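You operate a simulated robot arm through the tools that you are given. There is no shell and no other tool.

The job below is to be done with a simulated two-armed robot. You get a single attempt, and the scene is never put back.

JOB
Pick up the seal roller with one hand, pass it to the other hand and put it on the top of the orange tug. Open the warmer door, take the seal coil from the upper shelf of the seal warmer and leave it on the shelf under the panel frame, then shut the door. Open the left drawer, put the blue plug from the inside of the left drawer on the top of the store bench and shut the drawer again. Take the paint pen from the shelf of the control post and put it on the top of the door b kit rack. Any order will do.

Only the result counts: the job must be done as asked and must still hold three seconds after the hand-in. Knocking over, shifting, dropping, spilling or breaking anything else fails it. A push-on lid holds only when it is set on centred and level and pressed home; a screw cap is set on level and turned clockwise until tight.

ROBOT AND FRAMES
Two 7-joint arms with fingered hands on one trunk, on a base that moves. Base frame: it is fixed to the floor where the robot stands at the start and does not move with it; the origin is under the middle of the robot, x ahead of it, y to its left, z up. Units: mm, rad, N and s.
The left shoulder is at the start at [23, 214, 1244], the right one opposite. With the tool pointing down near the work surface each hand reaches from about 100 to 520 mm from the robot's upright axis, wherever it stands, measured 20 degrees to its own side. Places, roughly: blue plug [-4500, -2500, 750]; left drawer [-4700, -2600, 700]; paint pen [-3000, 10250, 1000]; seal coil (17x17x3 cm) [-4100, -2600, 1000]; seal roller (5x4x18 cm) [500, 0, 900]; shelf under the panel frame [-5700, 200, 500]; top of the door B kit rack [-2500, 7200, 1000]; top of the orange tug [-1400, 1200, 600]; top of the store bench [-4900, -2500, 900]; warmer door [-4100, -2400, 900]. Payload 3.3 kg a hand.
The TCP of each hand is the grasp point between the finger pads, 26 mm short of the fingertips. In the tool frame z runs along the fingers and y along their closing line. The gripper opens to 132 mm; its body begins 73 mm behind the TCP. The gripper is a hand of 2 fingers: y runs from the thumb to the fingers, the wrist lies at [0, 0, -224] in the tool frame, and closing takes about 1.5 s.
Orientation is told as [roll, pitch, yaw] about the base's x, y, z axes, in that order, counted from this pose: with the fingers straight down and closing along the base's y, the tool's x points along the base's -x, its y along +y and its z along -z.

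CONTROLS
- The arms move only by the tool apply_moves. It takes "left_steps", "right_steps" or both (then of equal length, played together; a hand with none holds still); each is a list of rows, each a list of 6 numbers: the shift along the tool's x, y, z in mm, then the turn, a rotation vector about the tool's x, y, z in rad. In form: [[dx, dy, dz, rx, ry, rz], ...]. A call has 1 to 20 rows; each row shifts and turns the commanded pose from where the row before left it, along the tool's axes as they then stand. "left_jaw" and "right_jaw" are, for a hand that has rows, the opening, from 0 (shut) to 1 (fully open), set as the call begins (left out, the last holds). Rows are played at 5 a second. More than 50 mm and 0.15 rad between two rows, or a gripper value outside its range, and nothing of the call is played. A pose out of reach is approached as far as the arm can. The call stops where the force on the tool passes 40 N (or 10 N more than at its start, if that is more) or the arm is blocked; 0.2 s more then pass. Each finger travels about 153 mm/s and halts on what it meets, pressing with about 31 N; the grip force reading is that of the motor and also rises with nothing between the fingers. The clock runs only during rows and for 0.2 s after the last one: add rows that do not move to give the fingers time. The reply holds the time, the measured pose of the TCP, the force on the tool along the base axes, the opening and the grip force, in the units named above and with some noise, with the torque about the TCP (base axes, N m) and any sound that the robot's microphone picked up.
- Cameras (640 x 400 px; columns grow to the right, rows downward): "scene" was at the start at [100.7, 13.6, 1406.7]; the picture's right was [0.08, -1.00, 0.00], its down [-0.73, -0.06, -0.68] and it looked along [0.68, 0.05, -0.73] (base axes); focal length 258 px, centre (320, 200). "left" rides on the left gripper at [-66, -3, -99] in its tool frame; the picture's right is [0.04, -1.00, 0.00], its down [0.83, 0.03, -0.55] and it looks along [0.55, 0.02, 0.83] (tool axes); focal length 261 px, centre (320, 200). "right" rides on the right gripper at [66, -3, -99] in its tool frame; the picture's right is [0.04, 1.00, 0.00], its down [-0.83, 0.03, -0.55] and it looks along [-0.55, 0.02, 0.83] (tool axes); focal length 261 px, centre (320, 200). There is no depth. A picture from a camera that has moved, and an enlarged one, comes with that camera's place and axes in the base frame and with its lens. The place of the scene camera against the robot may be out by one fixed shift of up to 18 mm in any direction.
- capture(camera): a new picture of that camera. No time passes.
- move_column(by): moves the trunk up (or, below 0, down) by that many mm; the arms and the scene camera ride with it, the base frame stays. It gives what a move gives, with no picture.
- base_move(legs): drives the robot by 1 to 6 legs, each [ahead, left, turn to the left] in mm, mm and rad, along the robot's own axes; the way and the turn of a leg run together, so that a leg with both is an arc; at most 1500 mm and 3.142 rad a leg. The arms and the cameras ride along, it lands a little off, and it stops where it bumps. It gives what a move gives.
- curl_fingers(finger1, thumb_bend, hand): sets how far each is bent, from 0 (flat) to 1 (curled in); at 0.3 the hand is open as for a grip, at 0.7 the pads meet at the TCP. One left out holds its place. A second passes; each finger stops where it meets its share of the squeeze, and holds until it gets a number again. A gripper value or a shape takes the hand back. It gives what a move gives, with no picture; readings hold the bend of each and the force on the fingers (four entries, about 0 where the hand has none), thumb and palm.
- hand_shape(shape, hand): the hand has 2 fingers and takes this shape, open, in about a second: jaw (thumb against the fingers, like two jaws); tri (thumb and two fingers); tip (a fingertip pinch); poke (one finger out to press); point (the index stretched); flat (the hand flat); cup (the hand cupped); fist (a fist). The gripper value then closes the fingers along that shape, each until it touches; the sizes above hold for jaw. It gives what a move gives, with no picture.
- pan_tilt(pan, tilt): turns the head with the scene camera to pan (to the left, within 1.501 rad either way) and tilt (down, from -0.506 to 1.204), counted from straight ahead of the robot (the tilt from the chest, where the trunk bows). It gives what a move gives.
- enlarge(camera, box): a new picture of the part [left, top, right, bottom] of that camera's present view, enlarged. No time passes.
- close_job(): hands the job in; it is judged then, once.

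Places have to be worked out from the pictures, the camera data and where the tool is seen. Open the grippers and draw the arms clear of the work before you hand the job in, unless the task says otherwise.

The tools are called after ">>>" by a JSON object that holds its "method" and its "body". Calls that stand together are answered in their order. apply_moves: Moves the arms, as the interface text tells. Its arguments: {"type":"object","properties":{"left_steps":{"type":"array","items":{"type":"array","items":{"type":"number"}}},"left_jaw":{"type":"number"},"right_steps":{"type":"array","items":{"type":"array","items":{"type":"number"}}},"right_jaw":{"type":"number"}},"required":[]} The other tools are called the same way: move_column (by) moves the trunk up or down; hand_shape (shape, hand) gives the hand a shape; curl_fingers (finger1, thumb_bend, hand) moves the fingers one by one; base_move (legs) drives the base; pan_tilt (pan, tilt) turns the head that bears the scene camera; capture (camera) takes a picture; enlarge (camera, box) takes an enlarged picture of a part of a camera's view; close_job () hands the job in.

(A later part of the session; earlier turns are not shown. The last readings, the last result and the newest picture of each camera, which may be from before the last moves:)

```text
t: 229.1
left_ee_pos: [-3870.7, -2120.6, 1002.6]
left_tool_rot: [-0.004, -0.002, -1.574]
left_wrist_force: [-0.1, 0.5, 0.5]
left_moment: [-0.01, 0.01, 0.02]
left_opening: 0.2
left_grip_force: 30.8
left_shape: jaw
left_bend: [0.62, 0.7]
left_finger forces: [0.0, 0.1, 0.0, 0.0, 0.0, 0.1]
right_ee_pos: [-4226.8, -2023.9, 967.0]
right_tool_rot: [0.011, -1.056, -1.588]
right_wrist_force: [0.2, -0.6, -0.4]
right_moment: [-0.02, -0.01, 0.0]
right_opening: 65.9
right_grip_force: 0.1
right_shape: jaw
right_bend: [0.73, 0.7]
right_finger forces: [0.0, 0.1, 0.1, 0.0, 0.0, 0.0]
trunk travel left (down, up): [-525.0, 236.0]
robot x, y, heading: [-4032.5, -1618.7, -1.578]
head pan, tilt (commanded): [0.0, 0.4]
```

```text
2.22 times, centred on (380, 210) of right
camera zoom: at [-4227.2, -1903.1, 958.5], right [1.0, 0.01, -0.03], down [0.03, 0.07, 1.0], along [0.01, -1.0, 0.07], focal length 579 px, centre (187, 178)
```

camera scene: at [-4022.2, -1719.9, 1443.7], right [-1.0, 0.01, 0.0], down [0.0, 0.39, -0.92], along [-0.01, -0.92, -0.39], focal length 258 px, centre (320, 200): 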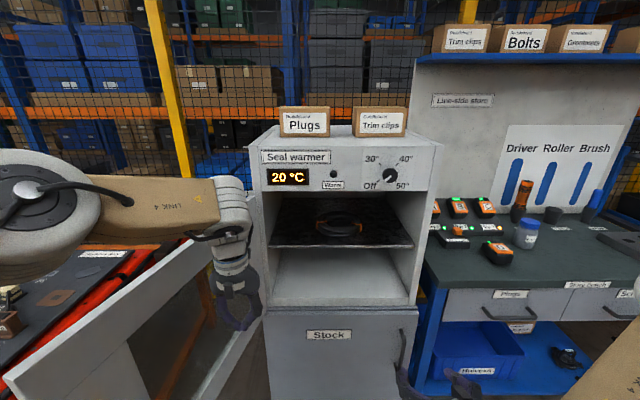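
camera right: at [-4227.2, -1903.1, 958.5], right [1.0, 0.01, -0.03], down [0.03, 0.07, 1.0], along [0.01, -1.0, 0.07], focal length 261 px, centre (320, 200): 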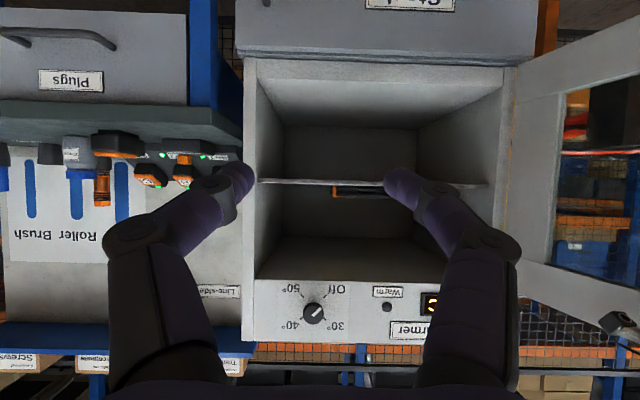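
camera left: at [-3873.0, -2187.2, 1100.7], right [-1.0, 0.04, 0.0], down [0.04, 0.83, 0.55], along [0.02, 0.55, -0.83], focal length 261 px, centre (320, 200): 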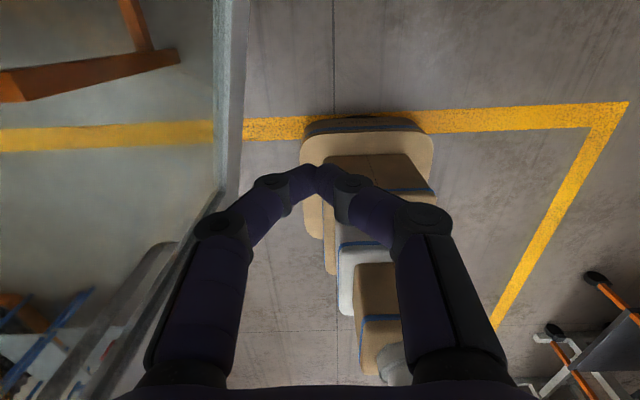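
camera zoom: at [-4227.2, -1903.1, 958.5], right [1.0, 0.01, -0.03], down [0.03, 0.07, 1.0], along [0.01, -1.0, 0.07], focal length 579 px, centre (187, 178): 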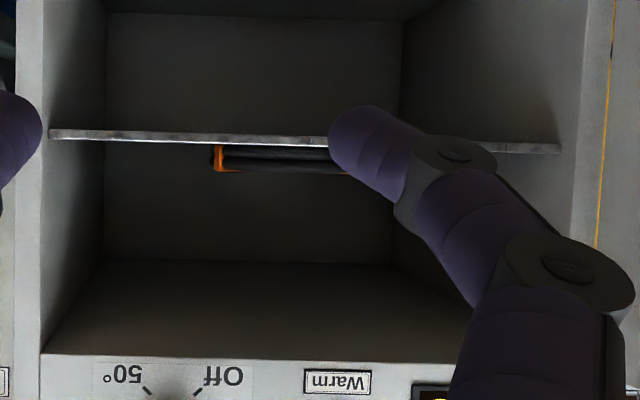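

The ring-shaped coil lies at about (-4104, -2585) on a shelf at z ≈ 961 whose front edge is y ≈ -2458; its front rim is ~40 mm behind that edge. My plan: hook the rim from inside with closed fingertips, draw it forward until it overhangs, then pinch it from above and below. First I draw the left arm back and raise the column so the elbow clears the open door.

>>> {"method": "apply_moves", "body": {"left_steps": [[33, -12, 0, 0, 0, 0], [33, -13, 0, 0, 0, 0], [33, -13, 0, 0, 0, 0], [33, -12, 0, 0, 0, 0], [0, 0, 0, 0, 0, 0]], "right_steps": [[0, 30, 0, 0, 0.045, 0], [0, 30, 0, 0, 0.045, 0], [0, 30, 0, 0, 0.045, 0], [0, 30, 0, 0, 0.045, 0], [0, 0, 0, 0, 0, 0]], "right_jaw": 0.0}}

>>> {"method": "move_column", "body": {"by": 80}}

>>> {"method": "capture", "body": {"camera": "scene"}}

```text
t: 230.3
left_ee_pos: [-3920.0, -1984.3, 1000.2]
left_tool_rot: [0.0, -0.005, -1.573]
left_wrist_force: [-0.5, 0.6, 0.8]
left_moment: [0.01, 0.02, -0.02]
left_opening: 0.0
left_grip_force: 31.2
left_shape: jaw
left_bend: [0.62, 0.7]
left_finger forces: [0.1, 0.0, 0.1, 0.0, 0.0, 0.1]
right_ee_pos: [-4110.6, -2027.3, 965.3]
right_tool_rot: [0.012, -0.875, -1.589]
right_wrist_force: [0.0, 0.5, -0.1]
right_moment: [0.03, -0.03, -0.03]
right_opening: 0.0
right_grip_force: 31.0
right_shape: jaw
right_bend: [0.63, 0.7]
right_finger forces: [0.0, 0.0, 0.0, 0.0, 0.1, 0.0]
trunk travel left (down, up): [-525.0, 236.0]
robot x, y, heading: [-4027.8, -1615.4, -1.582]
head pan, tilt (commanded): [0.0, 0.4]
```

```text
t: 231.4
left_ee_pos: [-3922.2, -1989.2, 1081.5]
left_tool_rot: [0.0, -0.002, -1.572]
left_wrist_force: [-0.1, -0.1, 0.1]
left_moment: [-0.01, -0.02, 0.01]
left_opening: 0.0
left_grip_force: 31.1
left_shape: jaw
left_bend: [0.62, 0.7]
left_finger forces: [0.1, 0.0, 0.1, 0.0, 0.0, 0.1]
right_ee_pos: [-4109.6, -2025.0, 1047.5]
right_tool_rot: [0.011, -0.877, -1.585]
right_wrist_force: [-0.4, 0.2, 0.0]
right_moment: [-0.01, -0.03, 0.01]
right_opening: 0.0
right_grip_force: 31.3
right_shape: jaw
right_bend: [0.63, 0.7]
right_finger forces: [0.0, 0.0, 0.1, 0.0, 0.1, 0.0]
trunk travel left (down, up): [-605.0, 156.0]
robot x, y, heading: [-4031.0, -1620.6, -1.579]
head pan, tilt (commanded): [0.0, 0.4]
```

```text
taken
camera scene: at [-4024.5, -1716.9, 1523.7], right [-1.0, 0.01, 0.0], down [0.0, 0.39, -0.92], along [-0.01, -0.92, -0.39], focal length 258 px, centre (320, 200)
```

scene: 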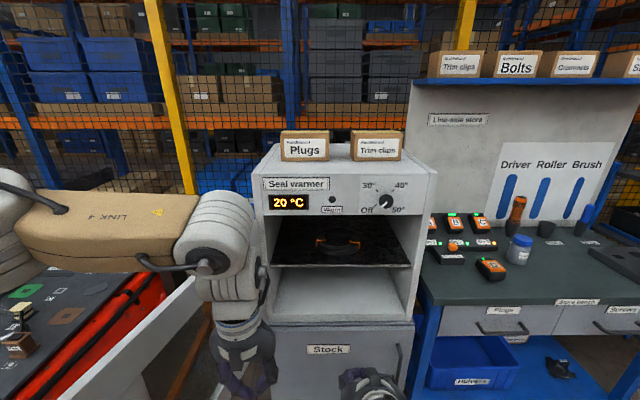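

The arms are set. I drive 255 mm forward toward the warmer.

>>> {"method": "base_move", "body": {"legs": [[255, 0, 0]]}}

>>> {"method": "capture", "body": {"camera": "scene"}}

>>> {"method": "capture", "body": {"camera": "right"}}

>>> {"method": "capture", "body": {"camera": "left"}}

```text
t: 233.3
left_ee_pos: [-3922.2, -2245.0, 1082.6]
left_tool_rot: [-0.002, 0.0, -1.57]
left_wrist_force: [-0.4, -0.3, -0.2]
left_moment: [0.04, 0.04, 0.0]
left_opening: 0.0
left_grip_force: 30.9
left_shape: jaw
left_bend: [0.62, 0.7]
left_finger forces: [0.1, 0.0, 0.1, 0.0, 0.0, 0.1]
right_ee_pos: [-4108.0, -2280.1, 1047.6]
right_tool_rot: [0.01, -0.874, -1.584]
right_wrist_force: [-0.4, -0.4, -0.6]
right_moment: [0.04, 0.01, 0.0]
right_opening: 0.0
right_grip_force: 30.5
right_shape: jaw
right_bend: [0.63, 0.7]
right_finger forces: [0.0, 0.0, 0.1, 0.1, 0.1, 0.0]
trunk travel left (down, up): [-605.0, 156.0]
robot x, y, heading: [-4034.7, -1874.5, -1.577]
head pan, tilt (commanded): [0.0, 0.4]
```

```text
taken
camera scene: at [-4025.8, -1973.3, 1523.7], right [-1.0, 0.0, 0.0], down [0.0, 0.39, -0.92], along [0.0, -0.92, -0.39], focal length 258 px, centre (320, 200)
```

scene: 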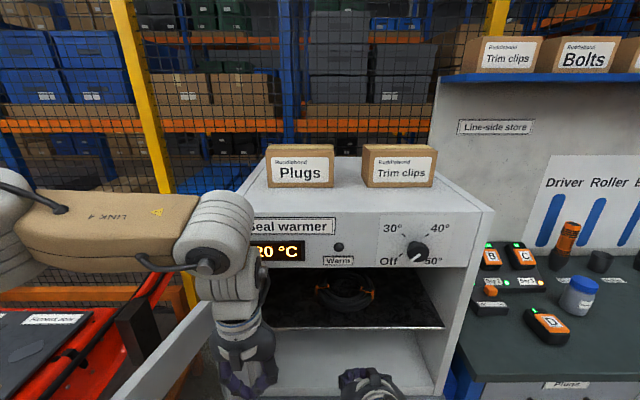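

```text
taken
camera right: at [-4109.4, -2160.7, 1060.1], right [1.0, 0.02, -0.02], down [0.03, -0.11, 0.99], along [0.02, -0.99, -0.11], focal length 261 px, centre (320, 200)
```

right: 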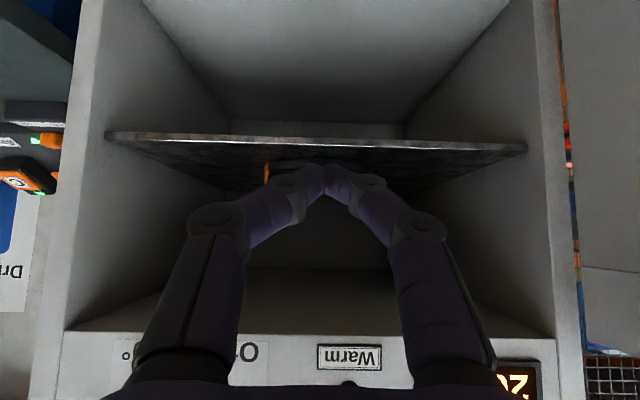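

```text
taken
camera left: at [-3924.6, -2311.0, 1180.3], right [-1.0, 0.04, 0.0], down [0.03, 0.83, 0.55], along [0.02, 0.55, -0.83], focal length 261 px, centre (320, 200)
```

left: 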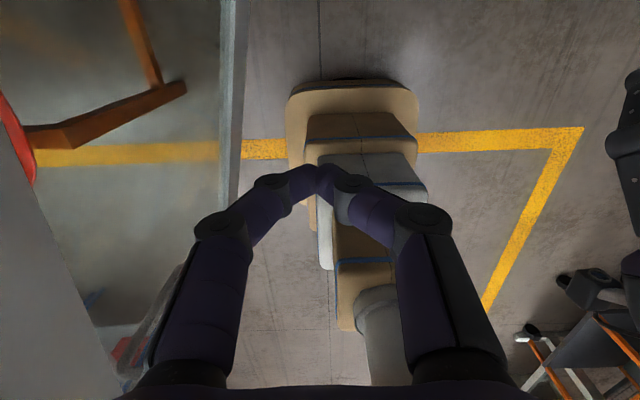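

I enlarge the scene view of the coil again from this nearer position.

>>> {"method": "enlarge", "body": {"camera": "scene", "box": [250, 250, 450, 400]}}

```text
2.67 times, centred on (350, 325) of scene
camera zoom: at [-4025.8, -1973.3, 1523.7], right [-1.0, 0.0, 0.0], down [0.0, 0.39, -0.92], along [0.0, -0.92, -0.39], focal length 688 px, centre (240, -133)
```

zoom: 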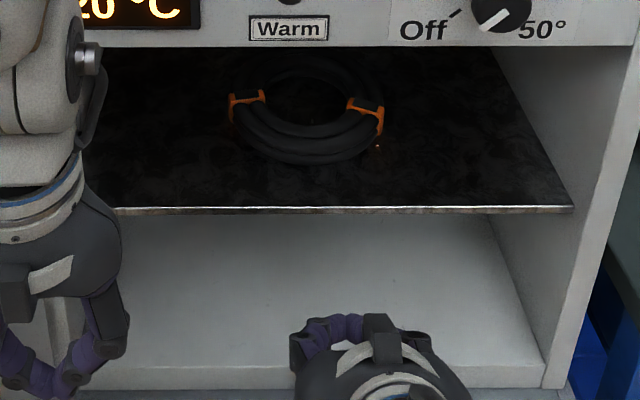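

The coil's centre is about (-4100, -2586), top ≈ z 991. To keep the wrist off the warmer's control panel I flatten the pitch to 32° below level and enter low, stopping before the rim to check.

>>> {"method": "apply_moves", "body": {"right_steps": [[0, 0, 0, 0, -0.137, 0], [-12.4, 1.6, 32.3, 0, 0, 0], [-12.4, 1.6, 32.3, 0, 0, 0], [-12.4, 1.6, 32.3, 0, 0, 0], [-12.4, 1.6, 32.3, 0, 0, 0], [-12.4, 1.6, 32.3, 0, 0, 0], [0, 0, 0, 0, 0, 0]]}}

>>> {"method": "capture", "body": {"camera": "right"}}

>>> {"method": "capture", "body": {"camera": "scene"}}

```text
t: 234.9
left_ee_pos: [-3922.7, -2243.6, 1082.6]
left_tool_rot: [-0.001, -0.002, -1.571]
left_wrist_force: [0.8, 0.6, -0.3]
left_moment: [-0.02, -0.02, -0.03]
left_opening: 0.1
left_grip_force: 30.6
left_shape: jaw
left_bend: [0.62, 0.7]
left_finger forces: [0.0, 0.0, 0.0, 0.0, 0.1, 0.0]
right_ee_pos: [-4101.5, -2452.4, 1015.2]
right_tool_rot: [0.016, -1.014, -1.587]
right_wrist_force: [0.0, 0.3, 0.1]
right_moment: [-0.01, 0.03, 0.02]
right_opening: 0.0
right_grip_force: 31.1
right_shape: jaw
right_bend: [0.63, 0.7]
right_finger forces: [0.1, 0.1, 0.1, 0.0, 0.0, 0.0]
trunk travel left (down, up): [-605.0, 156.0]
robot x, y, heading: [-4035.6, -1875.9, -1.572]
head pan, tilt (commanded): [0.0, 0.4]
```

```text
taken
camera right: at [-4102.3, -2331.0, 1011.7], right [1.0, 0.02, -0.03], down [0.03, 0.03, 1.0], along [0.02, -1.0, 0.03], focal length 261 px, centre (320, 200)
```

right: 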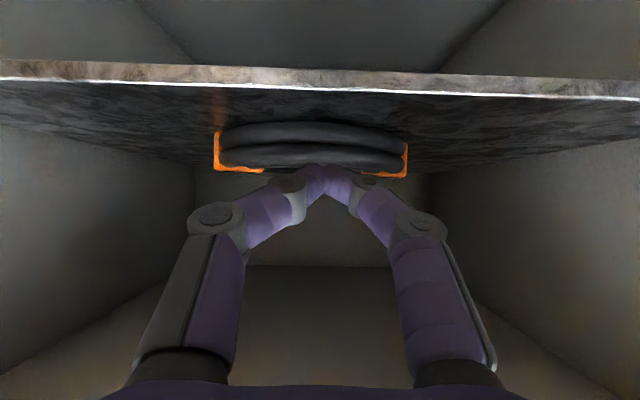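

```text
taken
camera scene: at [-4026.0, -1971.4, 1523.8], right [-1.0, 0.0, 0.0], down [0.0, 0.39, -0.92], along [0.0, -0.92, -0.39], focal length 258 px, centre (320, 200)
```

scene: 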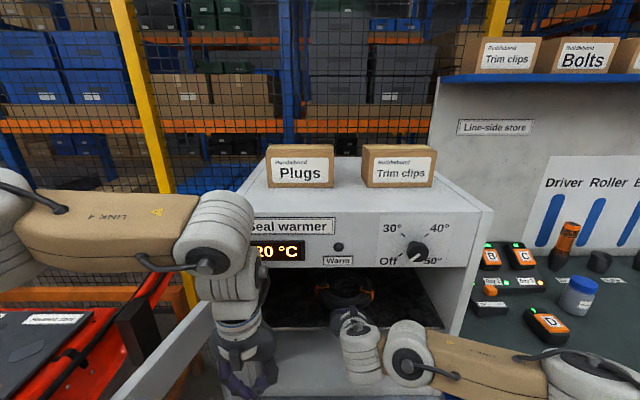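

The coil is centred at x ≈ -4106 in this view, its top near z 996. I slide over the front rim into the space above the hole.

>>> {"method": "apply_moves", "body": {"right_steps": [[-14.1, -1.7, 25.8, 0, 0, 0], [-14.1, -1.7, 25.8, 0, 0, 0], [-14.1, -1.7, 25.8, 0, 0, 0], [0, 0, 0, 0, 0, 0]]}}

>>> {"method": "capture", "body": {"camera": "right"}}

>>> {"method": "enlarge", "body": {"camera": "scene", "box": [250, 250, 450, 400]}}

```text
t: 235.9
left_ee_pos: [-3923.1, -2243.1, 1081.7]
left_tool_rot: [-0.003, -0.004, -1.569]
left_wrist_force: [0.3, 0.1, 0.7]
left_moment: [0.0, 0.0, -0.04]
left_opening: 0.3
left_grip_force: 30.9
left_shape: jaw
left_bend: [0.62, 0.7]
left_finger forces: [0.0, 0.0, 0.1, 0.0, 0.0, 0.0]
right_ee_pos: [-4106.9, -2540.2, 1008.0]
right_tool_rot: [0.014, -1.014, -1.585]
right_wrist_force: [-0.1, -0.6, 0.0]
right_moment: [-0.04, 0.0, 0.02]
right_opening: 0.0
right_grip_force: 31.1
right_shape: jaw
right_bend: [0.63, 0.7]
right_finger forces: [0.0, 0.0, 0.0, 0.1, 0.1, 0.1]
trunk travel left (down, up): [-605.0, 156.0]
robot x, y, heading: [-4031.5, -1871.5, -1.575]
head pan, tilt (commanded): [0.0, 0.4]
```

```text
taken
camera right: at [-4107.2, -2419.3, 1004.2], right [1.0, 0.02, -0.03], down [0.03, 0.03, 1.0], along [0.02, -1.0, 0.03], focal length 261 px, centre (320, 200)
```

right: 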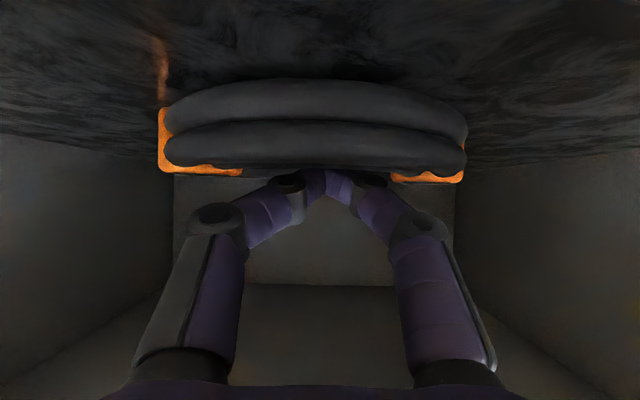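

```text
2.67 times, centred on (350, 325) of scene
camera zoom: at [-4026.3, -1970.9, 1523.8], right [-1.0, 0.0, 0.0], down [0.0, 0.39, -0.92], along [0.0, -0.92, -0.39], focal length 688 px, centre (240, -133)
```

zoom: 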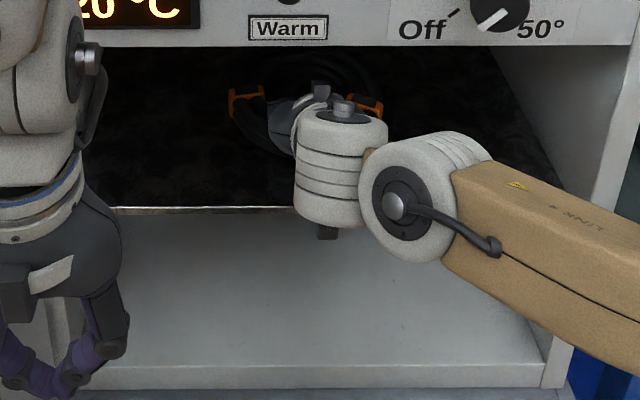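

The fingertips are over the hole. I lower 18 mm so they dip behind the front rim.

>>> {"method": "apply_moves", "body": {"right_steps": [[5.1, 0, 3.2, 0, 0, 0], [5.1, 0, 3.2, 0, 0, 0], [5.1, 0, 3.2, 0, 0, 0], [0, 0, 0, 0, 0, 0]]}}

>>> {"method": "capture", "body": {"camera": "right"}}

```text
t: 236.7
left_ee_pos: [-3923.0, -2242.9, 1082.8]
left_tool_rot: [-0.001, -0.004, -1.569]
left_wrist_force: [-0.3, -0.4, -0.4]
left_moment: [0.01, 0.03, -0.01]
left_opening: 0.0
left_grip_force: 31.7
left_shape: jaw
left_bend: [0.62, 0.7]
left_finger forces: [0.0, 0.1, 0.0, 0.0, 0.0, 0.0]
right_ee_pos: [-4106.7, -2541.5, 1001.9]
right_tool_rot: [0.04, -1.032, -1.614]
right_wrist_force: [-0.4, 6.4, 12.4]
right_moment: [0.06, -0.15, 0.05]
right_opening: 0.0
right_grip_force: 30.9
right_shape: jaw
right_bend: [0.63, 0.7]
right_finger forces: [4.9, 0.0, 0.0, 0.0, 3.7, 0.1]
trunk travel left (down, up): [-605.0, 156.0]
robot x, y, heading: [-4033.5, -1876.7, -1.576]
head pan, tilt (commanded): [0.0, 0.4]
stopped in row 4 (right hand): the force on the tool passed its limit at 42 N (the readings are from after the stop); the commanded pose is now the measured one
```

```text
taken
camera right: at [-4106.0, -2421.0, 996.6], right [1.0, 0.01, -0.01], down [0.01, 0.05, 1.0], along [0.01, -1.0, 0.05], focal length 261 px, centre (320, 200)
```

right: 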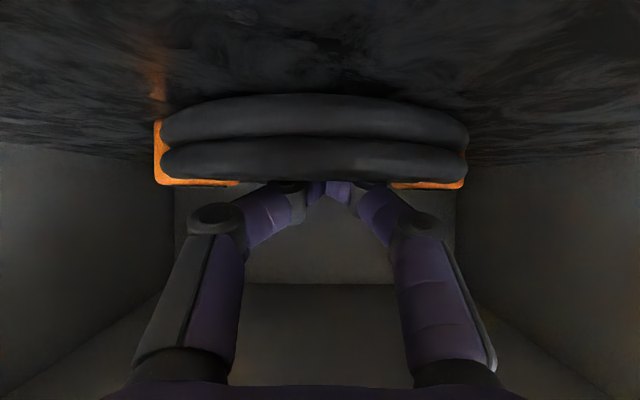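

The finger joints rest on the rim while the tips dip behind it. I ease up slightly and pull back 50 mm to see whether the coil follows.

>>> {"method": "apply_moves", "body": {"right_steps": [[-2, 0, -1.2, 0, 0, 0], [5.3, 0, -8.5, 0, 0, 0], [5.3, 0, -8.5, 0, 0, 0], [5.3, 0, -8.5, 0, 0, 0], [5.3, 0, -8.5, 0, 0, 0], [5.3, 0, -8.5, 0, 0, 0], [0, 0, 0, 0, 0, 0]]}}

>>> {"method": "capture", "body": {"camera": "right"}}

>>> {"method": "enlarge", "body": {"camera": "scene", "box": [250, 250, 450, 400]}}

```text
t: 238.3
left_ee_pos: [-3921.7, -2243.8, 1082.2]
left_tool_rot: [-0.002, -0.003, -1.57]
left_wrist_force: [0.6, 0.3, 0.4]
left_moment: [-0.02, 0.01, -0.04]
left_opening: 0.1
left_grip_force: 30.8
left_shape: jaw
left_bend: [0.62, 0.7]
left_finger forces: [0.0, 0.0, 0.1, 0.1, 0.0, 0.0]
right_ee_pos: [-4105.2, -2492.3, 1003.5]
right_tool_rot: [0.037, -1.03, -1.608]
right_wrist_force: [1.6, -11.2, 20.2]
right_moment: [-0.2, -0.09, 0.05]
right_opening: 0.0
right_grip_force: 31.2
right_shape: jaw
right_bend: [0.63, 0.7]
right_finger forces: [0.3, 0.0, 0.0, 0.0, 0.1, 0.1]
trunk travel left (down, up): [-605.0, 156.0]
robot x, y, heading: [-4031.5, -1873.1, -1.573]
head pan, tilt (commanded): [0.0, 0.4]
```

```text
taken
camera right: at [-4105.7, -2371.8, 997.8], right [1.0, 0.01, -0.02], down [0.02, 0.04, 1.0], along [0.02, -1.0, 0.04], focal length 261 px, centre (320, 200)
```

right: 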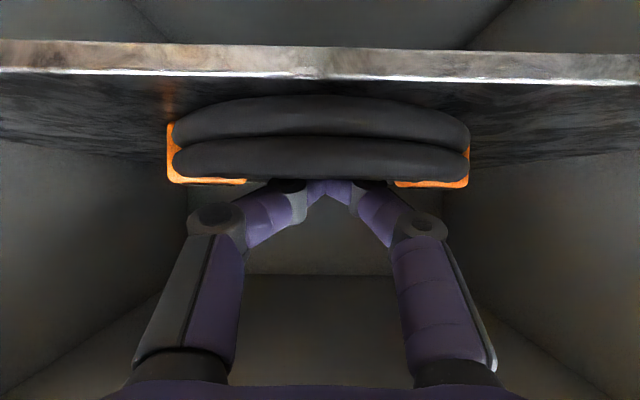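

```text
2.67 times, centred on (350, 325) of scene
camera zoom: at [-4025.2, -1971.4, 1523.9], right [-1.0, 0.0, 0.0], down [0.0, 0.39, -0.92], along [0.0, -0.92, -0.39], focal length 688 px, centre (240, -133)
```

zoom: 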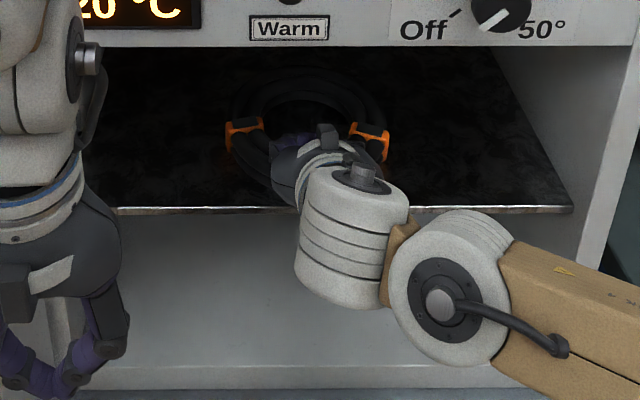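

The coil follows the fingers. I pull it another 50 mm so its front rim overhangs the shelf edge while its centre stays on the shelf.

>>> {"method": "apply_moves", "body": {"right_steps": [[5.3, 0, -8.5, 0, 0, 0], [5.3, 0, -8.5, 0, 0, 0], [5.3, 0, -8.5, 0, 0, 0], [5.3, 0, -8.5, 0, 0, 0], [5.3, 0, -8.5, 0, 0, 0], [0, 0, 0, 0, 0, 0]]}}

>>> {"method": "capture", "body": {"camera": "right"}}

>>> {"method": "enlarge", "body": {"camera": "scene", "box": [250, 250, 450, 400]}}

```text
t: 239.7
left_ee_pos: [-3921.6, -2241.7, 1082.9]
left_tool_rot: [-0.001, -0.005, -1.569]
left_wrist_force: [-0.6, -0.4, 0.3]
left_moment: [0.02, 0.01, 0.0]
left_opening: 0.0
left_grip_force: 30.7
left_shape: jaw
left_bend: [0.62, 0.7]
left_finger forces: [0.1, 0.0, 0.0, 0.0, 0.0, 0.1]
right_ee_pos: [-4105.3, -2439.2, 1002.8]
right_tool_rot: [0.036, -1.029, -1.609]
right_wrist_force: [0.4, 2.6, 25.4]
right_moment: [-0.17, -0.45, 0.08]
right_opening: 0.0
right_grip_force: 31.2
right_shape: jaw
right_bend: [0.63, 0.7]
right_finger forces: [4.2, 0.0, 0.0, 0.0, 0.1, 0.0]
trunk travel left (down, up): [-605.0, 156.0]
robot x, y, heading: [-4031.5, -1876.2, -1.575]
head pan, tilt (commanded): [0.0, 0.4]
```

```text
taken
camera right: at [-4106.1, -2318.0, 997.4], right [1.0, 0.01, -0.02], down [0.02, 0.05, 1.0], along [0.02, -1.0, 0.05], focal length 261 px, centre (320, 200)
```

right: 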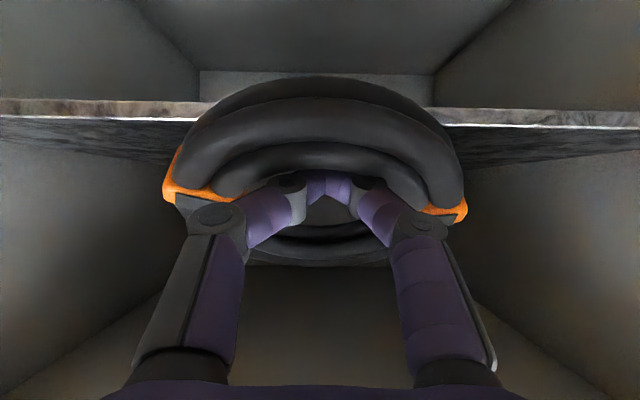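

```text
2.67 times, centred on (350, 325) of scene
camera zoom: at [-4025.4, -1968.9, 1524.1], right [-1.0, 0.0, 0.0], down [0.0, 0.39, -0.92], along [0.0, -0.92, -0.39], focal length 688 px, centre (240, -133)
```

zoom: 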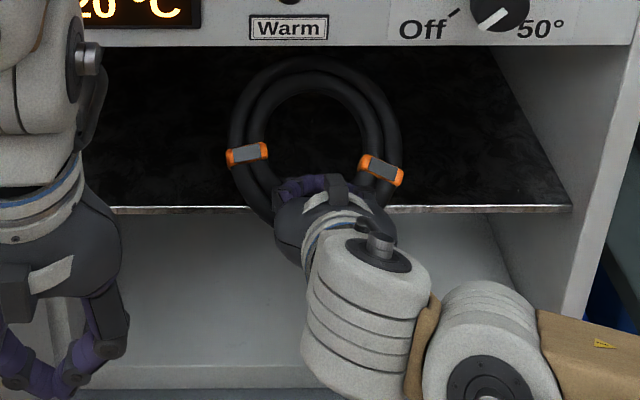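

The coil has tipped over the shelf edge a little because my fingers press its front down; its centre is still behind the edge. I raise the fingers very slowly so it settles back flat.

>>> {"method": "apply_moves", "body": {"right_steps": [[-1.7, 0, -1.1, 0, 0, 0], [-1.7, 0, -1.1, 0, 0, 0], [-1.7, 0, -1.1, 0, 0, 0], [-1.7, 0, -1.1, 0, 0, 0], [-1.7, 0, -1.1, 0, 0, 0], [-1.7, 0, -1.1, 0, 0, 0], [0, 0, 0, 0, 0, 0]]}}

>>> {"method": "capture", "body": {"camera": "right"}}

>>> {"method": "enlarge", "body": {"camera": "scene", "box": [250, 250, 450, 400]}}

```text
t: 241.3
left_ee_pos: [-3922.8, -2244.7, 1082.2]
left_tool_rot: [-0.001, -0.002, -1.57]
left_wrist_force: [-0.6, 0.6, -0.8]
left_moment: [-0.02, 0.0, 0.01]
left_opening: 0.0
left_grip_force: 30.5
left_shape: jaw
left_bend: [0.62, 0.7]
left_finger forces: [0.1, 0.0, 0.1, 0.0, 0.1, 0.0]
right_ee_pos: [-4106.2, -2441.8, 1013.2]
right_tool_rot: [0.034, -1.027, -1.608]
right_wrist_force: [-0.4, 0.5, -0.2]
right_moment: [0.01, 0.0, -0.01]
right_opening: 0.0
right_grip_force: 30.6
right_shape: jaw
right_bend: [0.63, 0.7]
right_finger forces: [0.1, 0.0, 0.0, 0.1, 0.0, 0.0]
trunk travel left (down, up): [-605.0, 156.0]
robot x, y, heading: [-4029.3, -1874.7, -1.578]
head pan, tilt (commanded): [0.0, 0.4]
```

```text
taken
camera right: at [-4105.7, -2320.1, 1008.0], right [1.0, 0.01, -0.02], down [0.02, 0.04, 1.0], along [0.01, -1.0, 0.04], focal length 261 px, centre (320, 200)
```

right: 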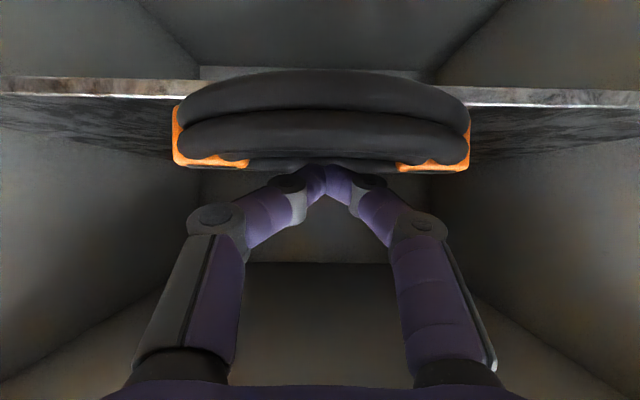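

```text
2.67 times, centred on (350, 325) of scene
camera zoom: at [-4025.8, -1971.9, 1523.8], right [-1.0, 0.0, 0.0], down [0.0, 0.39, -0.92], along [0.0, -0.92, -0.39], focal length 688 px, centre (240, -133)
```

zoom: 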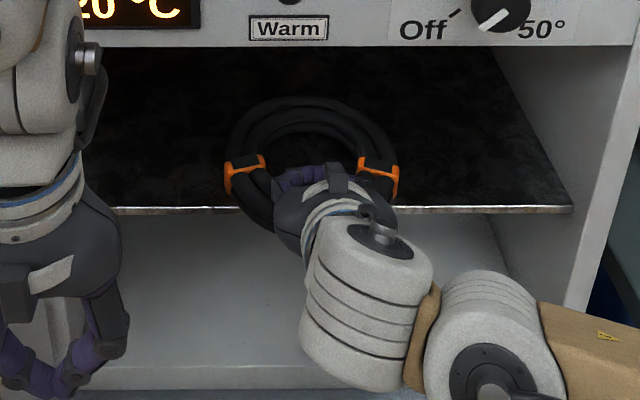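

The coil lies flat again with its front rim about 50 mm over the edge (centre y ≈ -2494). I withdraw the right hand over the rim and out, and raise the left hand 80 mm so I can lower the column without nearing the door.

>>> {"method": "apply_moves", "body": {"right_steps": [[-8.5, 0, -5.3, 0, 0, 0], [-8.5, 0, -5.3, 0, 0, 0], [10.6, 0, -17, 0, 0, 0], [15.9, 0, -25.4, 0, 0, 0], [15.9, 0, -25.4, 0, 0, 0], [15.9, 0, -25.4, 0, 0, 0], [0, 0, 0, 0, 0, 0]], "left_steps": [[0, 0, -15, 0, 0, 0], [0, 0, -15, 0, 0, 0], [0, 0, -15, 0, 0, 0], [0, 0, -15, 0, 0, 0], [0, 0, -15, 0, 0, 0], [0, 0, -5, 0, 0, 0], [0, 0, 0, 0, 0, 0]]}}

>>> {"method": "capture", "body": {"camera": "right"}}

>>> {"method": "enlarge", "body": {"camera": "scene", "box": [250, 250, 450, 400]}}

```text
t: 242.9
left_ee_pos: [-3920.2, -2242.9, 1162.3]
left_tool_rot: [-0.003, -0.001, -1.569]
left_wrist_force: [0.1, -0.1, 0.5]
left_moment: [-0.01, -0.02, 0.02]
left_opening: 0.0
left_grip_force: 31.1
left_shape: jaw
left_bend: [0.62, 0.7]
left_finger forces: [0.1, 0.1, 0.1, 0.0, 0.0, 0.0]
right_ee_pos: [-4106.2, -2328.7, 1031.0]
right_tool_rot: [0.034, -1.027, -1.608]
right_wrist_force: [1.1, 0.2, -0.1]
right_moment: [-0.01, -0.03, 0.02]
right_opening: 0.1
right_grip_force: 30.9
right_shape: jaw
right_bend: [0.63, 0.7]
right_finger forces: [0.0, 0.0, 0.0, 0.0, 0.0, 0.1]
trunk travel left (down, up): [-605.0, 156.0]
robot x, y, heading: [-4031.2, -1874.6, -1.574]
head pan, tilt (commanded): [0.0, 0.4]
```

```text
taken
camera right: at [-4106.1, -2207.8, 1025.9], right [1.0, 0.01, -0.02], down [0.02, 0.04, 1.0], along [0.01, -1.0, 0.04], focal length 261 px, centre (320, 200)
```

right: 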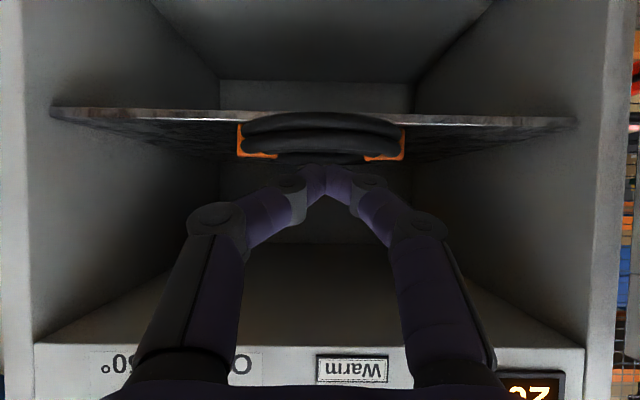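

```text
2.67 times, centred on (350, 325) of scene
camera zoom: at [-4025.8, -1972.1, 1523.7], right [-1.0, 0.0, 0.0], down [0.0, 0.39, -0.92], along [0.0, -0.92, -0.39], focal length 688 px, centre (240, -133)
```

zoom: 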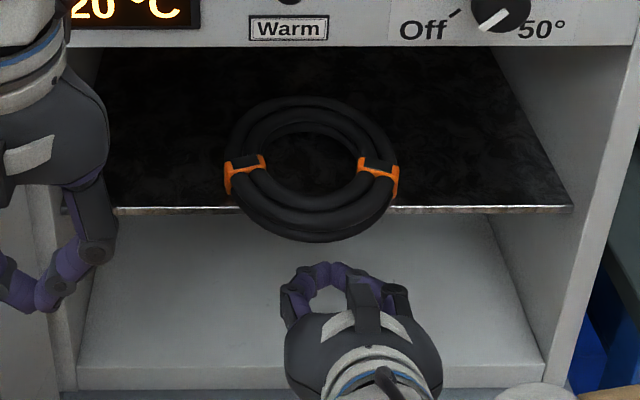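

The coil is clearly visible, overhanging the edge by about 45 mm. I lower the column 80 mm, then roll the right hand 90° so the fingers sit above and below, flatten its pitch and open it.

>>> {"method": "move_column", "body": {"by": -80}}

>>> {"method": "apply_moves", "body": {"right_steps": [[0, 0, 0, 0, 0, 0.15], [0, 0, 0, 0, 0, 0.15], [0, 0, 0, 0, 0, 0.15], [0, 0, 0, 0, 0, 0.15], [0, 0, 0, 0, 0, 0.15], [0, 0, 0, 0, 0, 0.15], [0, 0, 0, 0, 0, 0.15], [0, 0, 0, 0, 0, 0.15], [0, 0, 0, 0, 0, 0.15], [0, 0, 0, 0, 0, 0.15], [0, 0, 0, 0, 0, 0.07], [0, 0, 0, -0.145, 0, 0], [0, 0, 0, -0.145, 0, 0], [0, 0, 0, 0, 0, 0]]}}

>>> {"method": "capture", "body": {"camera": "scene"}}

>>> {"method": "capture", "body": {"camera": "right"}}

```text
t: 244.1
left_ee_pos: [-3921.8, -2243.4, 1081.0]
left_tool_rot: [-0.002, -0.003, -1.568]
left_wrist_force: [-0.5, 0.6, -0.3]
left_moment: [0.04, 0.0, 0.01]
left_opening: 0.0
left_grip_force: 30.9
left_shape: jaw
left_bend: [0.62, 0.7]
left_finger forces: [0.0, 0.0, 0.0, 0.1, 0.1, 0.0]
right_ee_pos: [-4104.8, -2331.6, 949.8]
right_tool_rot: [0.035, -1.028, -1.608]
right_wrist_force: [-0.8, 0.4, 0.1]
right_moment: [-0.01, 0.01, 0.0]
right_opening: 0.0
right_grip_force: 31.4
right_shape: jaw
right_bend: [0.63, 0.7]
right_finger forces: [0.0, 0.0, 0.0, 0.0, 0.0, 0.0]
trunk travel left (down, up): [-525.0, 236.0]
robot x, y, heading: [-4031.4, -1872.3, -1.577]
head pan, tilt (commanded): [0.0, 0.4]
```

```text
t: 247.1
left_ee_pos: [-3923.2, -2243.5, 1083.4]
left_tool_rot: [0.0, -0.002, -1.568]
left_wrist_force: [0.8, 0.0, -0.5]
left_moment: [0.01, -0.03, 0.0]
left_opening: 0.0
left_grip_force: 31.1
left_shape: jaw
left_bend: [0.62, 0.7]
left_finger forces: [0.0, 0.1, 0.0, 0.1, 0.0, 0.0]
right_ee_pos: [-4105.1, -2331.8, 952.0]
right_tool_rot: [1.321, 0.015, 3.134]
right_wrist_force: [0.5, -0.3, -0.5]
right_moment: [-0.03, -0.01, 0.0]
right_opening: 0.0
right_grip_force: 31.4
right_shape: jaw
right_bend: [0.63, 0.7]
right_finger forces: [0.0, 0.0, 0.0, 0.0, 0.0, 0.0]
trunk travel left (down, up): [-525.0, 236.0]
robot x, y, heading: [-4033.2, -1874.5, -1.575]
head pan, tilt (commanded): [0.0, 0.4]
```

```text
taken
camera scene: at [-4026.1, -1975.1, 1443.7], right [-1.0, 0.0, 0.0], down [0.0, 0.39, -0.92], along [0.0, -0.92, -0.39], focal length 258 px, centre (320, 200)
```

scene: 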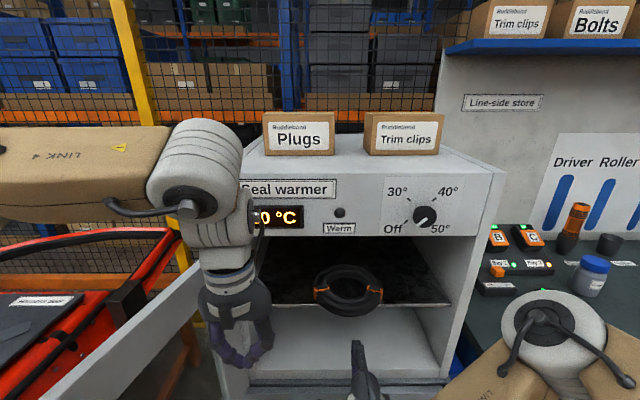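

```text
taken
camera right: at [-4038.3, -2234.5, 974.3], right [0.02, -0.25, 0.97], down [-0.83, 0.53, 0.16], along [-0.55, -0.81, -0.19], focal length 261 px, centre (320, 200)
```

right: 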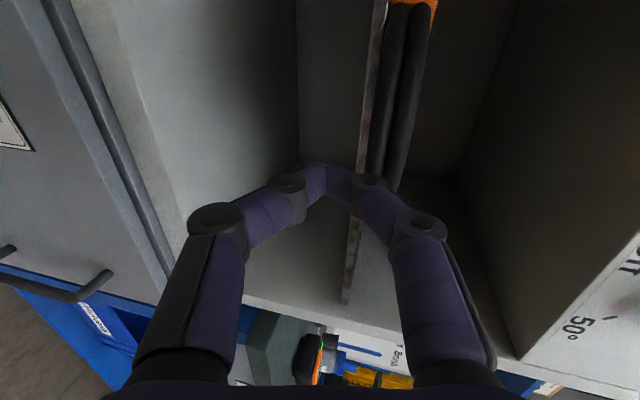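

The hand is rolled with the finger above and thumb below, pitched 14° down. I open it, raise to the rim's level and advance so the pads straddle the rim.

>>> {"method": "apply_moves", "body": {"right_steps": [[0, 0, 0, 0, 0, 0], [0, 0, 0, 0, 0, 0], [0, 0, 0, 0, 0, 0], [0, 0, 0, 0, 0, 0], [2.5, 23.7, 0, 0, 0, 0], [2.5, 23.7, 0, 0, 0, 0], [0, 0, 25, 0, 0, 0], [0, 0, 0, 0, 0, 0]], "right_jaw": 1.0}}

>>> {"method": "capture", "body": {"camera": "right"}}

>>> {"method": "enlarge", "body": {"camera": "scene", "box": [250, 220, 450, 400]}}

```text
t: 248.9
left_ee_pos: [-3922.0, -2243.3, 1082.2]
left_tool_rot: [-0.003, -0.002, -1.568]
left_wrist_force: [0.0, 0.4, 0.1]
left_moment: [0.0, -0.03, -0.03]
left_opening: 0.0
left_grip_force: 31.4
left_shape: jaw
left_bend: [0.62, 0.7]
left_finger forces: [0.1, 0.0, 0.0, 0.1, 0.0, 0.0]
right_ee_pos: [-4100.8, -2368.9, 993.0]
right_tool_rot: [1.318, 0.017, 3.134]
right_wrist_force: [-0.3, -0.3, 0.3]
right_moment: [0.04, 0.0, 0.02]
right_opening: 132.0
right_grip_force: 0.1
right_shape: jaw
right_bend: [0.3, 0.3]
right_finger forces: [0.0, 0.0, 0.0, 0.1, 0.0, 0.1]
trunk travel left (down, up): [-525.0, 236.0]
robot x, y, heading: [-4033.9, -1877.5, -1.575]
head pan, tilt (commanded): [0.0, 0.4]
```

```text
taken
camera right: at [-4033.0, -2270.1, 1015.4], right [0.02, -0.25, 0.97], down [-0.83, 0.53, 0.16], along [-0.55, -0.81, -0.2], focal length 261 px, centre (320, 200)
```

right: 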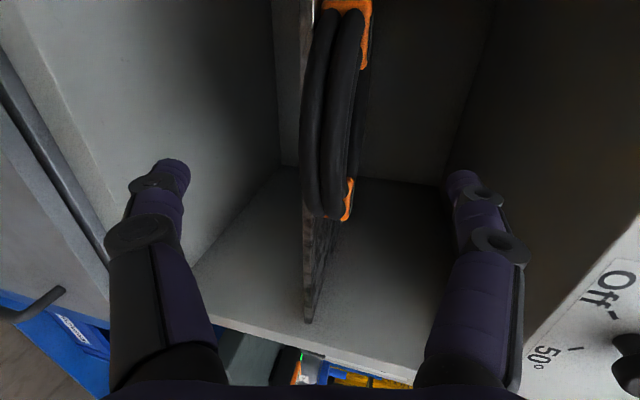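

```text
2.22 times, centred on (350, 310) of scene
camera zoom: at [-4025.7, -1974.7, 1443.7], right [-1.0, 0.0, 0.0], down [0.0, 0.39, -0.92], along [0.0, -0.92, -0.39], focal length 573 px, centre (253, -44)
```

zoom: 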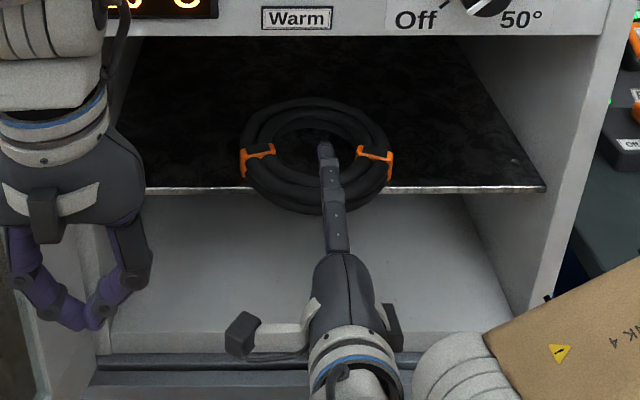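

The side view shows the rim centred between thumb and finger. I advance 54 mm and close.

>>> {"method": "apply_moves", "body": {"right_steps": [[0, 0, 18, 0, 0, 0], [0, 0, 18, 0, 0, 0], [0, -1, 18, 0, 0, 0], [0, 0, 0, 0, 0, 0]]}}

>>> {"method": "capture", "body": {"camera": "right"}}

>>> {"method": "enlarge", "body": {"camera": "scene", "box": [250, 220, 450, 400]}}

```text
t: 249.9
left_ee_pos: [-3923.0, -2243.6, 1082.0]
left_tool_rot: [-0.001, -0.004, -1.568]
left_wrist_force: [-0.5, -0.4, 1.0]
left_moment: [0.04, 0.01, -0.02]
left_opening: 0.0
left_grip_force: 31.4
left_shape: jaw
left_bend: [0.62, 0.7]
left_finger forces: [0.0, 0.0, 0.1, 0.1, 0.0, 0.0]
right_ee_pos: [-4102.3, -2419.5, 978.3]
right_tool_rot: [1.318, 0.017, 3.134]
right_wrist_force: [0.0, 0.1, 0.6]
right_moment: [0.0, 0.02, -0.01]
right_opening: 131.9
right_grip_force: 0.1
right_shape: jaw
right_bend: [0.3, 0.3]
right_finger forces: [0.0, 0.0, 0.1, 0.1, 0.0, 0.0]
trunk travel left (down, up): [-525.0, 236.0]
robot x, y, heading: [-4032.9, -1874.9, -1.582]
head pan, tilt (commanded): [0.0, 0.4]
```

```text
taken
camera right: at [-4035.3, -2321.2, 1001.2], right [0.02, -0.25, 0.97], down [-0.83, 0.53, 0.16], along [-0.55, -0.81, -0.2], focal length 261 px, centre (320, 200)
```

right: 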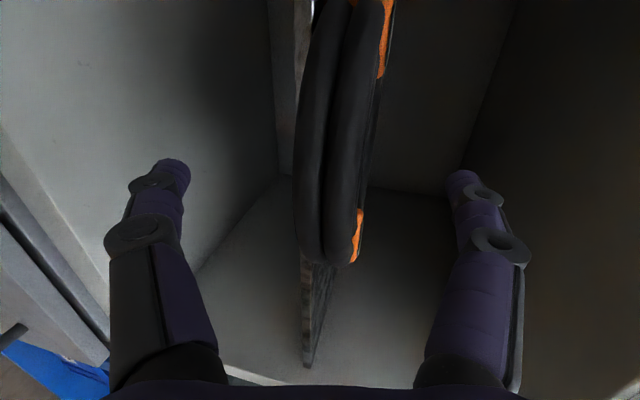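

```text
2.22 times, centred on (350, 310) of scene
camera zoom: at [-4025.8, -1974.9, 1443.7], right [-1.0, 0.0, 0.0], down [0.0, 0.39, -0.92], along [0.0, -0.92, -0.39], focal length 573 px, centre (253, -44)
```

zoom: 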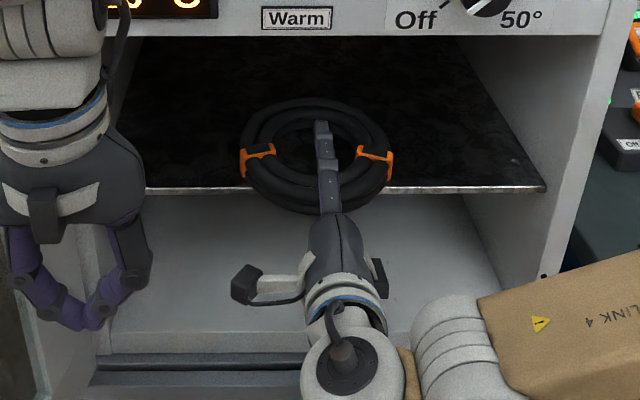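

The rim is about 4 mm above the hand's axis. I raise by 4 mm and close thumb and finger on it.

>>> {"method": "apply_moves", "body": {"right_steps": [[0, 4, 0, 0, 0, 0], [0, 0, 0, 0, 0, 0]]}}

>>> {"method": "apply_moves", "body": {"right_steps": [[0, 0, 0, 0, 0, 0], [0, 0, 0, 0, 0, 0], [0, 0, 0, 0, 0, 0], [0, 0, 0, 0, 0, 0], [0, 0, 0, 0, 0, 0], [0, 0, 0, 0, 0, 0], [0, 0, 0, 0, 0, 0], [0, 0, 0, 0, 0, 0]], "right_jaw": 0.0}}

>>> {"method": "capture", "body": {"camera": "right"}}

>>> {"method": "enlarge", "body": {"camera": "scene", "box": [250, 220, 450, 400]}}

```text
t: 250.5
left_ee_pos: [-3921.6, -2242.7, 1082.2]
left_tool_rot: [-0.003, -0.002, -1.57]
left_wrist_force: [-0.2, 0.1, 0.8]
left_moment: [-0.01, -0.02, 0.02]
left_opening: 0.0
left_grip_force: 31.0
left_shape: jaw
left_bend: [0.62, 0.7]
left_finger forces: [0.0, 0.1, 0.0, 0.0, 0.0, 0.0]
right_ee_pos: [-4101.6, -2419.9, 981.5]
right_tool_rot: [1.317, 0.015, 3.136]
right_wrist_force: [0.1, -0.2, 0.3]
right_moment: [-0.02, -0.01, 0.03]
right_opening: 131.6
right_grip_force: 0.0
right_shape: jaw
right_bend: [0.3, 0.3]
right_finger forces: [0.1, 0.0, 0.1, 0.1, 0.1, 0.0]
trunk travel left (down, up): [-525.0, 236.0]
robot x, y, heading: [-4028.2, -1875.6, -1.576]
head pan, tilt (commanded): [0.0, 0.4]
```

```text
t: 252.3
left_ee_pos: [-3922.5, -2244.1, 1082.9]
left_tool_rot: [-0.003, -0.001, -1.568]
left_wrist_force: [0.1, 0.1, 0.2]
left_moment: [-0.01, 0.0, -0.02]
left_opening: 0.0
left_grip_force: 31.0
left_shape: jaw
left_bend: [0.62, 0.7]
left_finger forces: [0.0, 0.0, 0.0, 0.1, 0.1, 0.1]
right_ee_pos: [-4102.6, -2422.2, 980.5]
right_tool_rot: [1.316, 0.015, 3.133]
right_wrist_force: [-0.6, -2.5, -0.6]
right_moment: [-0.19, 0.02, -0.02]
right_opening: 24.1
right_grip_force: 31.4
right_shape: jaw
right_bend: [0.73, 0.7]
right_finger forces: [28.2, 0.0, 0.0, 0.0, 27.6, 0.1]
trunk travel left (down, up): [-525.0, 236.0]
robot x, y, heading: [-4029.3, -1877.7, -1.577]
head pan, tilt (commanded): [0.0, 0.4]
```

```text
taken
camera right: at [-4035.0, -2322.4, 1004.7], right [0.02, -0.25, 0.97], down [-0.83, 0.53, 0.16], along [-0.55, -0.81, -0.2], focal length 261 px, centre (320, 200)
```

right: 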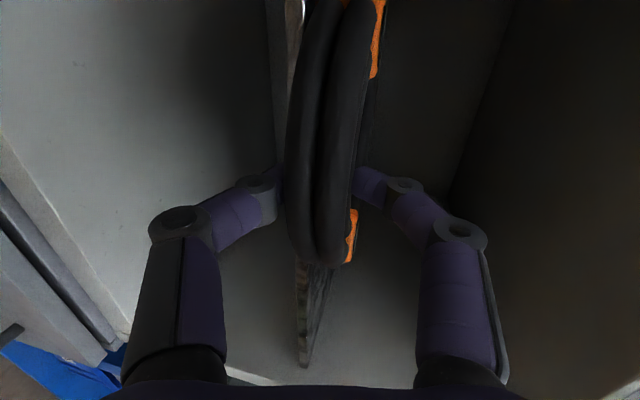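

```text
2.22 times, centred on (350, 310) of scene
camera zoom: at [-4025.8, -1975.4, 1443.7], right [-1.0, 0.0, 0.0], down [0.0, 0.39, -0.92], along [0.0, -0.92, -0.39], focal length 573 px, centre (253, -44)
```

zoom: 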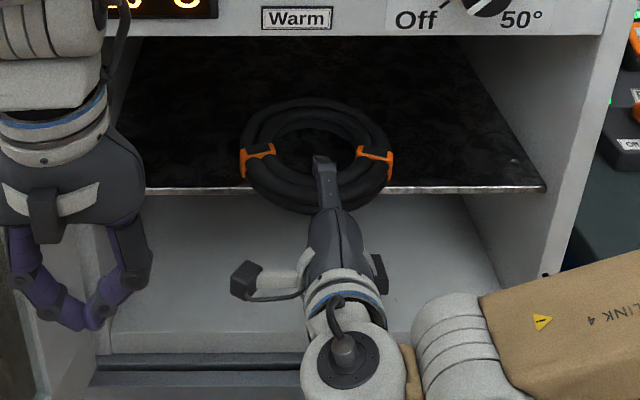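

Firm grip (28 N on each side). I lift 20 mm and then draw the coil straight out.

>>> {"method": "apply_moves", "body": {"right_steps": [[0, 4.8, -1.2, 0, 0, 0], [0, 4.8, -1.2, 0, 0, 0], [0, 4.8, -1.2, 0, 0, 0], [0, 4.8, -1.2, 0, 0, 0], [0, 0, 0, 0, 0, 0]]}}

>>> {"method": "capture", "body": {"camera": "right"}}

>>> {"method": "enlarge", "body": {"camera": "scene", "box": [250, 220, 450, 400]}}

```text
t: 253.5
left_ee_pos: [-3923.4, -2244.0, 1081.3]
left_tool_rot: [-0.002, -0.002, -1.57]
left_wrist_force: [-0.3, 0.1, -0.1]
left_moment: [-0.02, 0.0, -0.04]
left_opening: 0.0
left_grip_force: 30.7
left_shape: jaw
left_bend: [0.62, 0.7]
left_finger forces: [0.0, 0.0, 0.0, 0.1, 0.0, 0.0]
right_ee_pos: [-4103.4, -2421.3, 1001.2]
right_tool_rot: [1.318, 0.016, 3.135]
right_wrist_force: [0.2, -0.3, -4.3]
right_moment: [0.24, 0.0, -0.02]
right_opening: 24.0
right_grip_force: 30.5
right_shape: jaw
right_bend: [0.73, 0.71]
right_finger forces: [26.1, 0.0, 0.0, 0.1, 30.0, 0.1]
trunk travel left (down, up): [-525.0, 236.0]
robot x, y, heading: [-4029.8, -1873.5, -1.575]
head pan, tilt (commanded): [0.0, 0.4]
```

```text
taken
camera right: at [-4035.2, -2322.4, 1023.2], right [0.02, -0.25, 0.97], down [-0.83, 0.53, 0.16], along [-0.55, -0.81, -0.2], focal length 261 px, centre (320, 200)
```

right: 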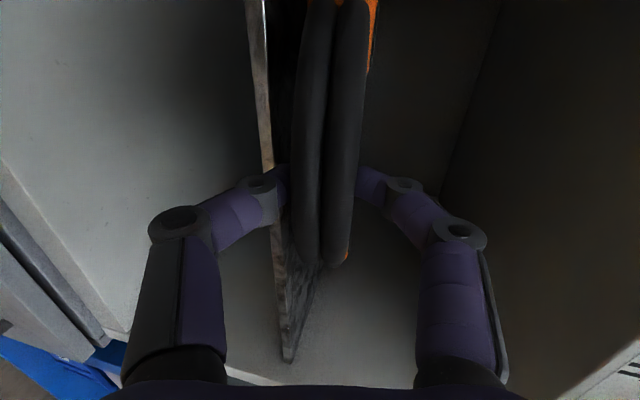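

```text
2.22 times, centred on (350, 310) of scene
camera zoom: at [-4025.8, -1975.4, 1443.6], right [-1.0, 0.0, 0.0], down [0.0, 0.39, -0.92], along [0.0, -0.92, -0.39], focal length 573 px, centre (253, -44)
```

zoom: 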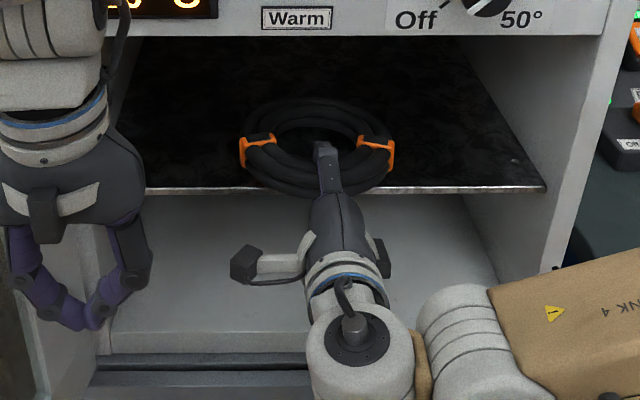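

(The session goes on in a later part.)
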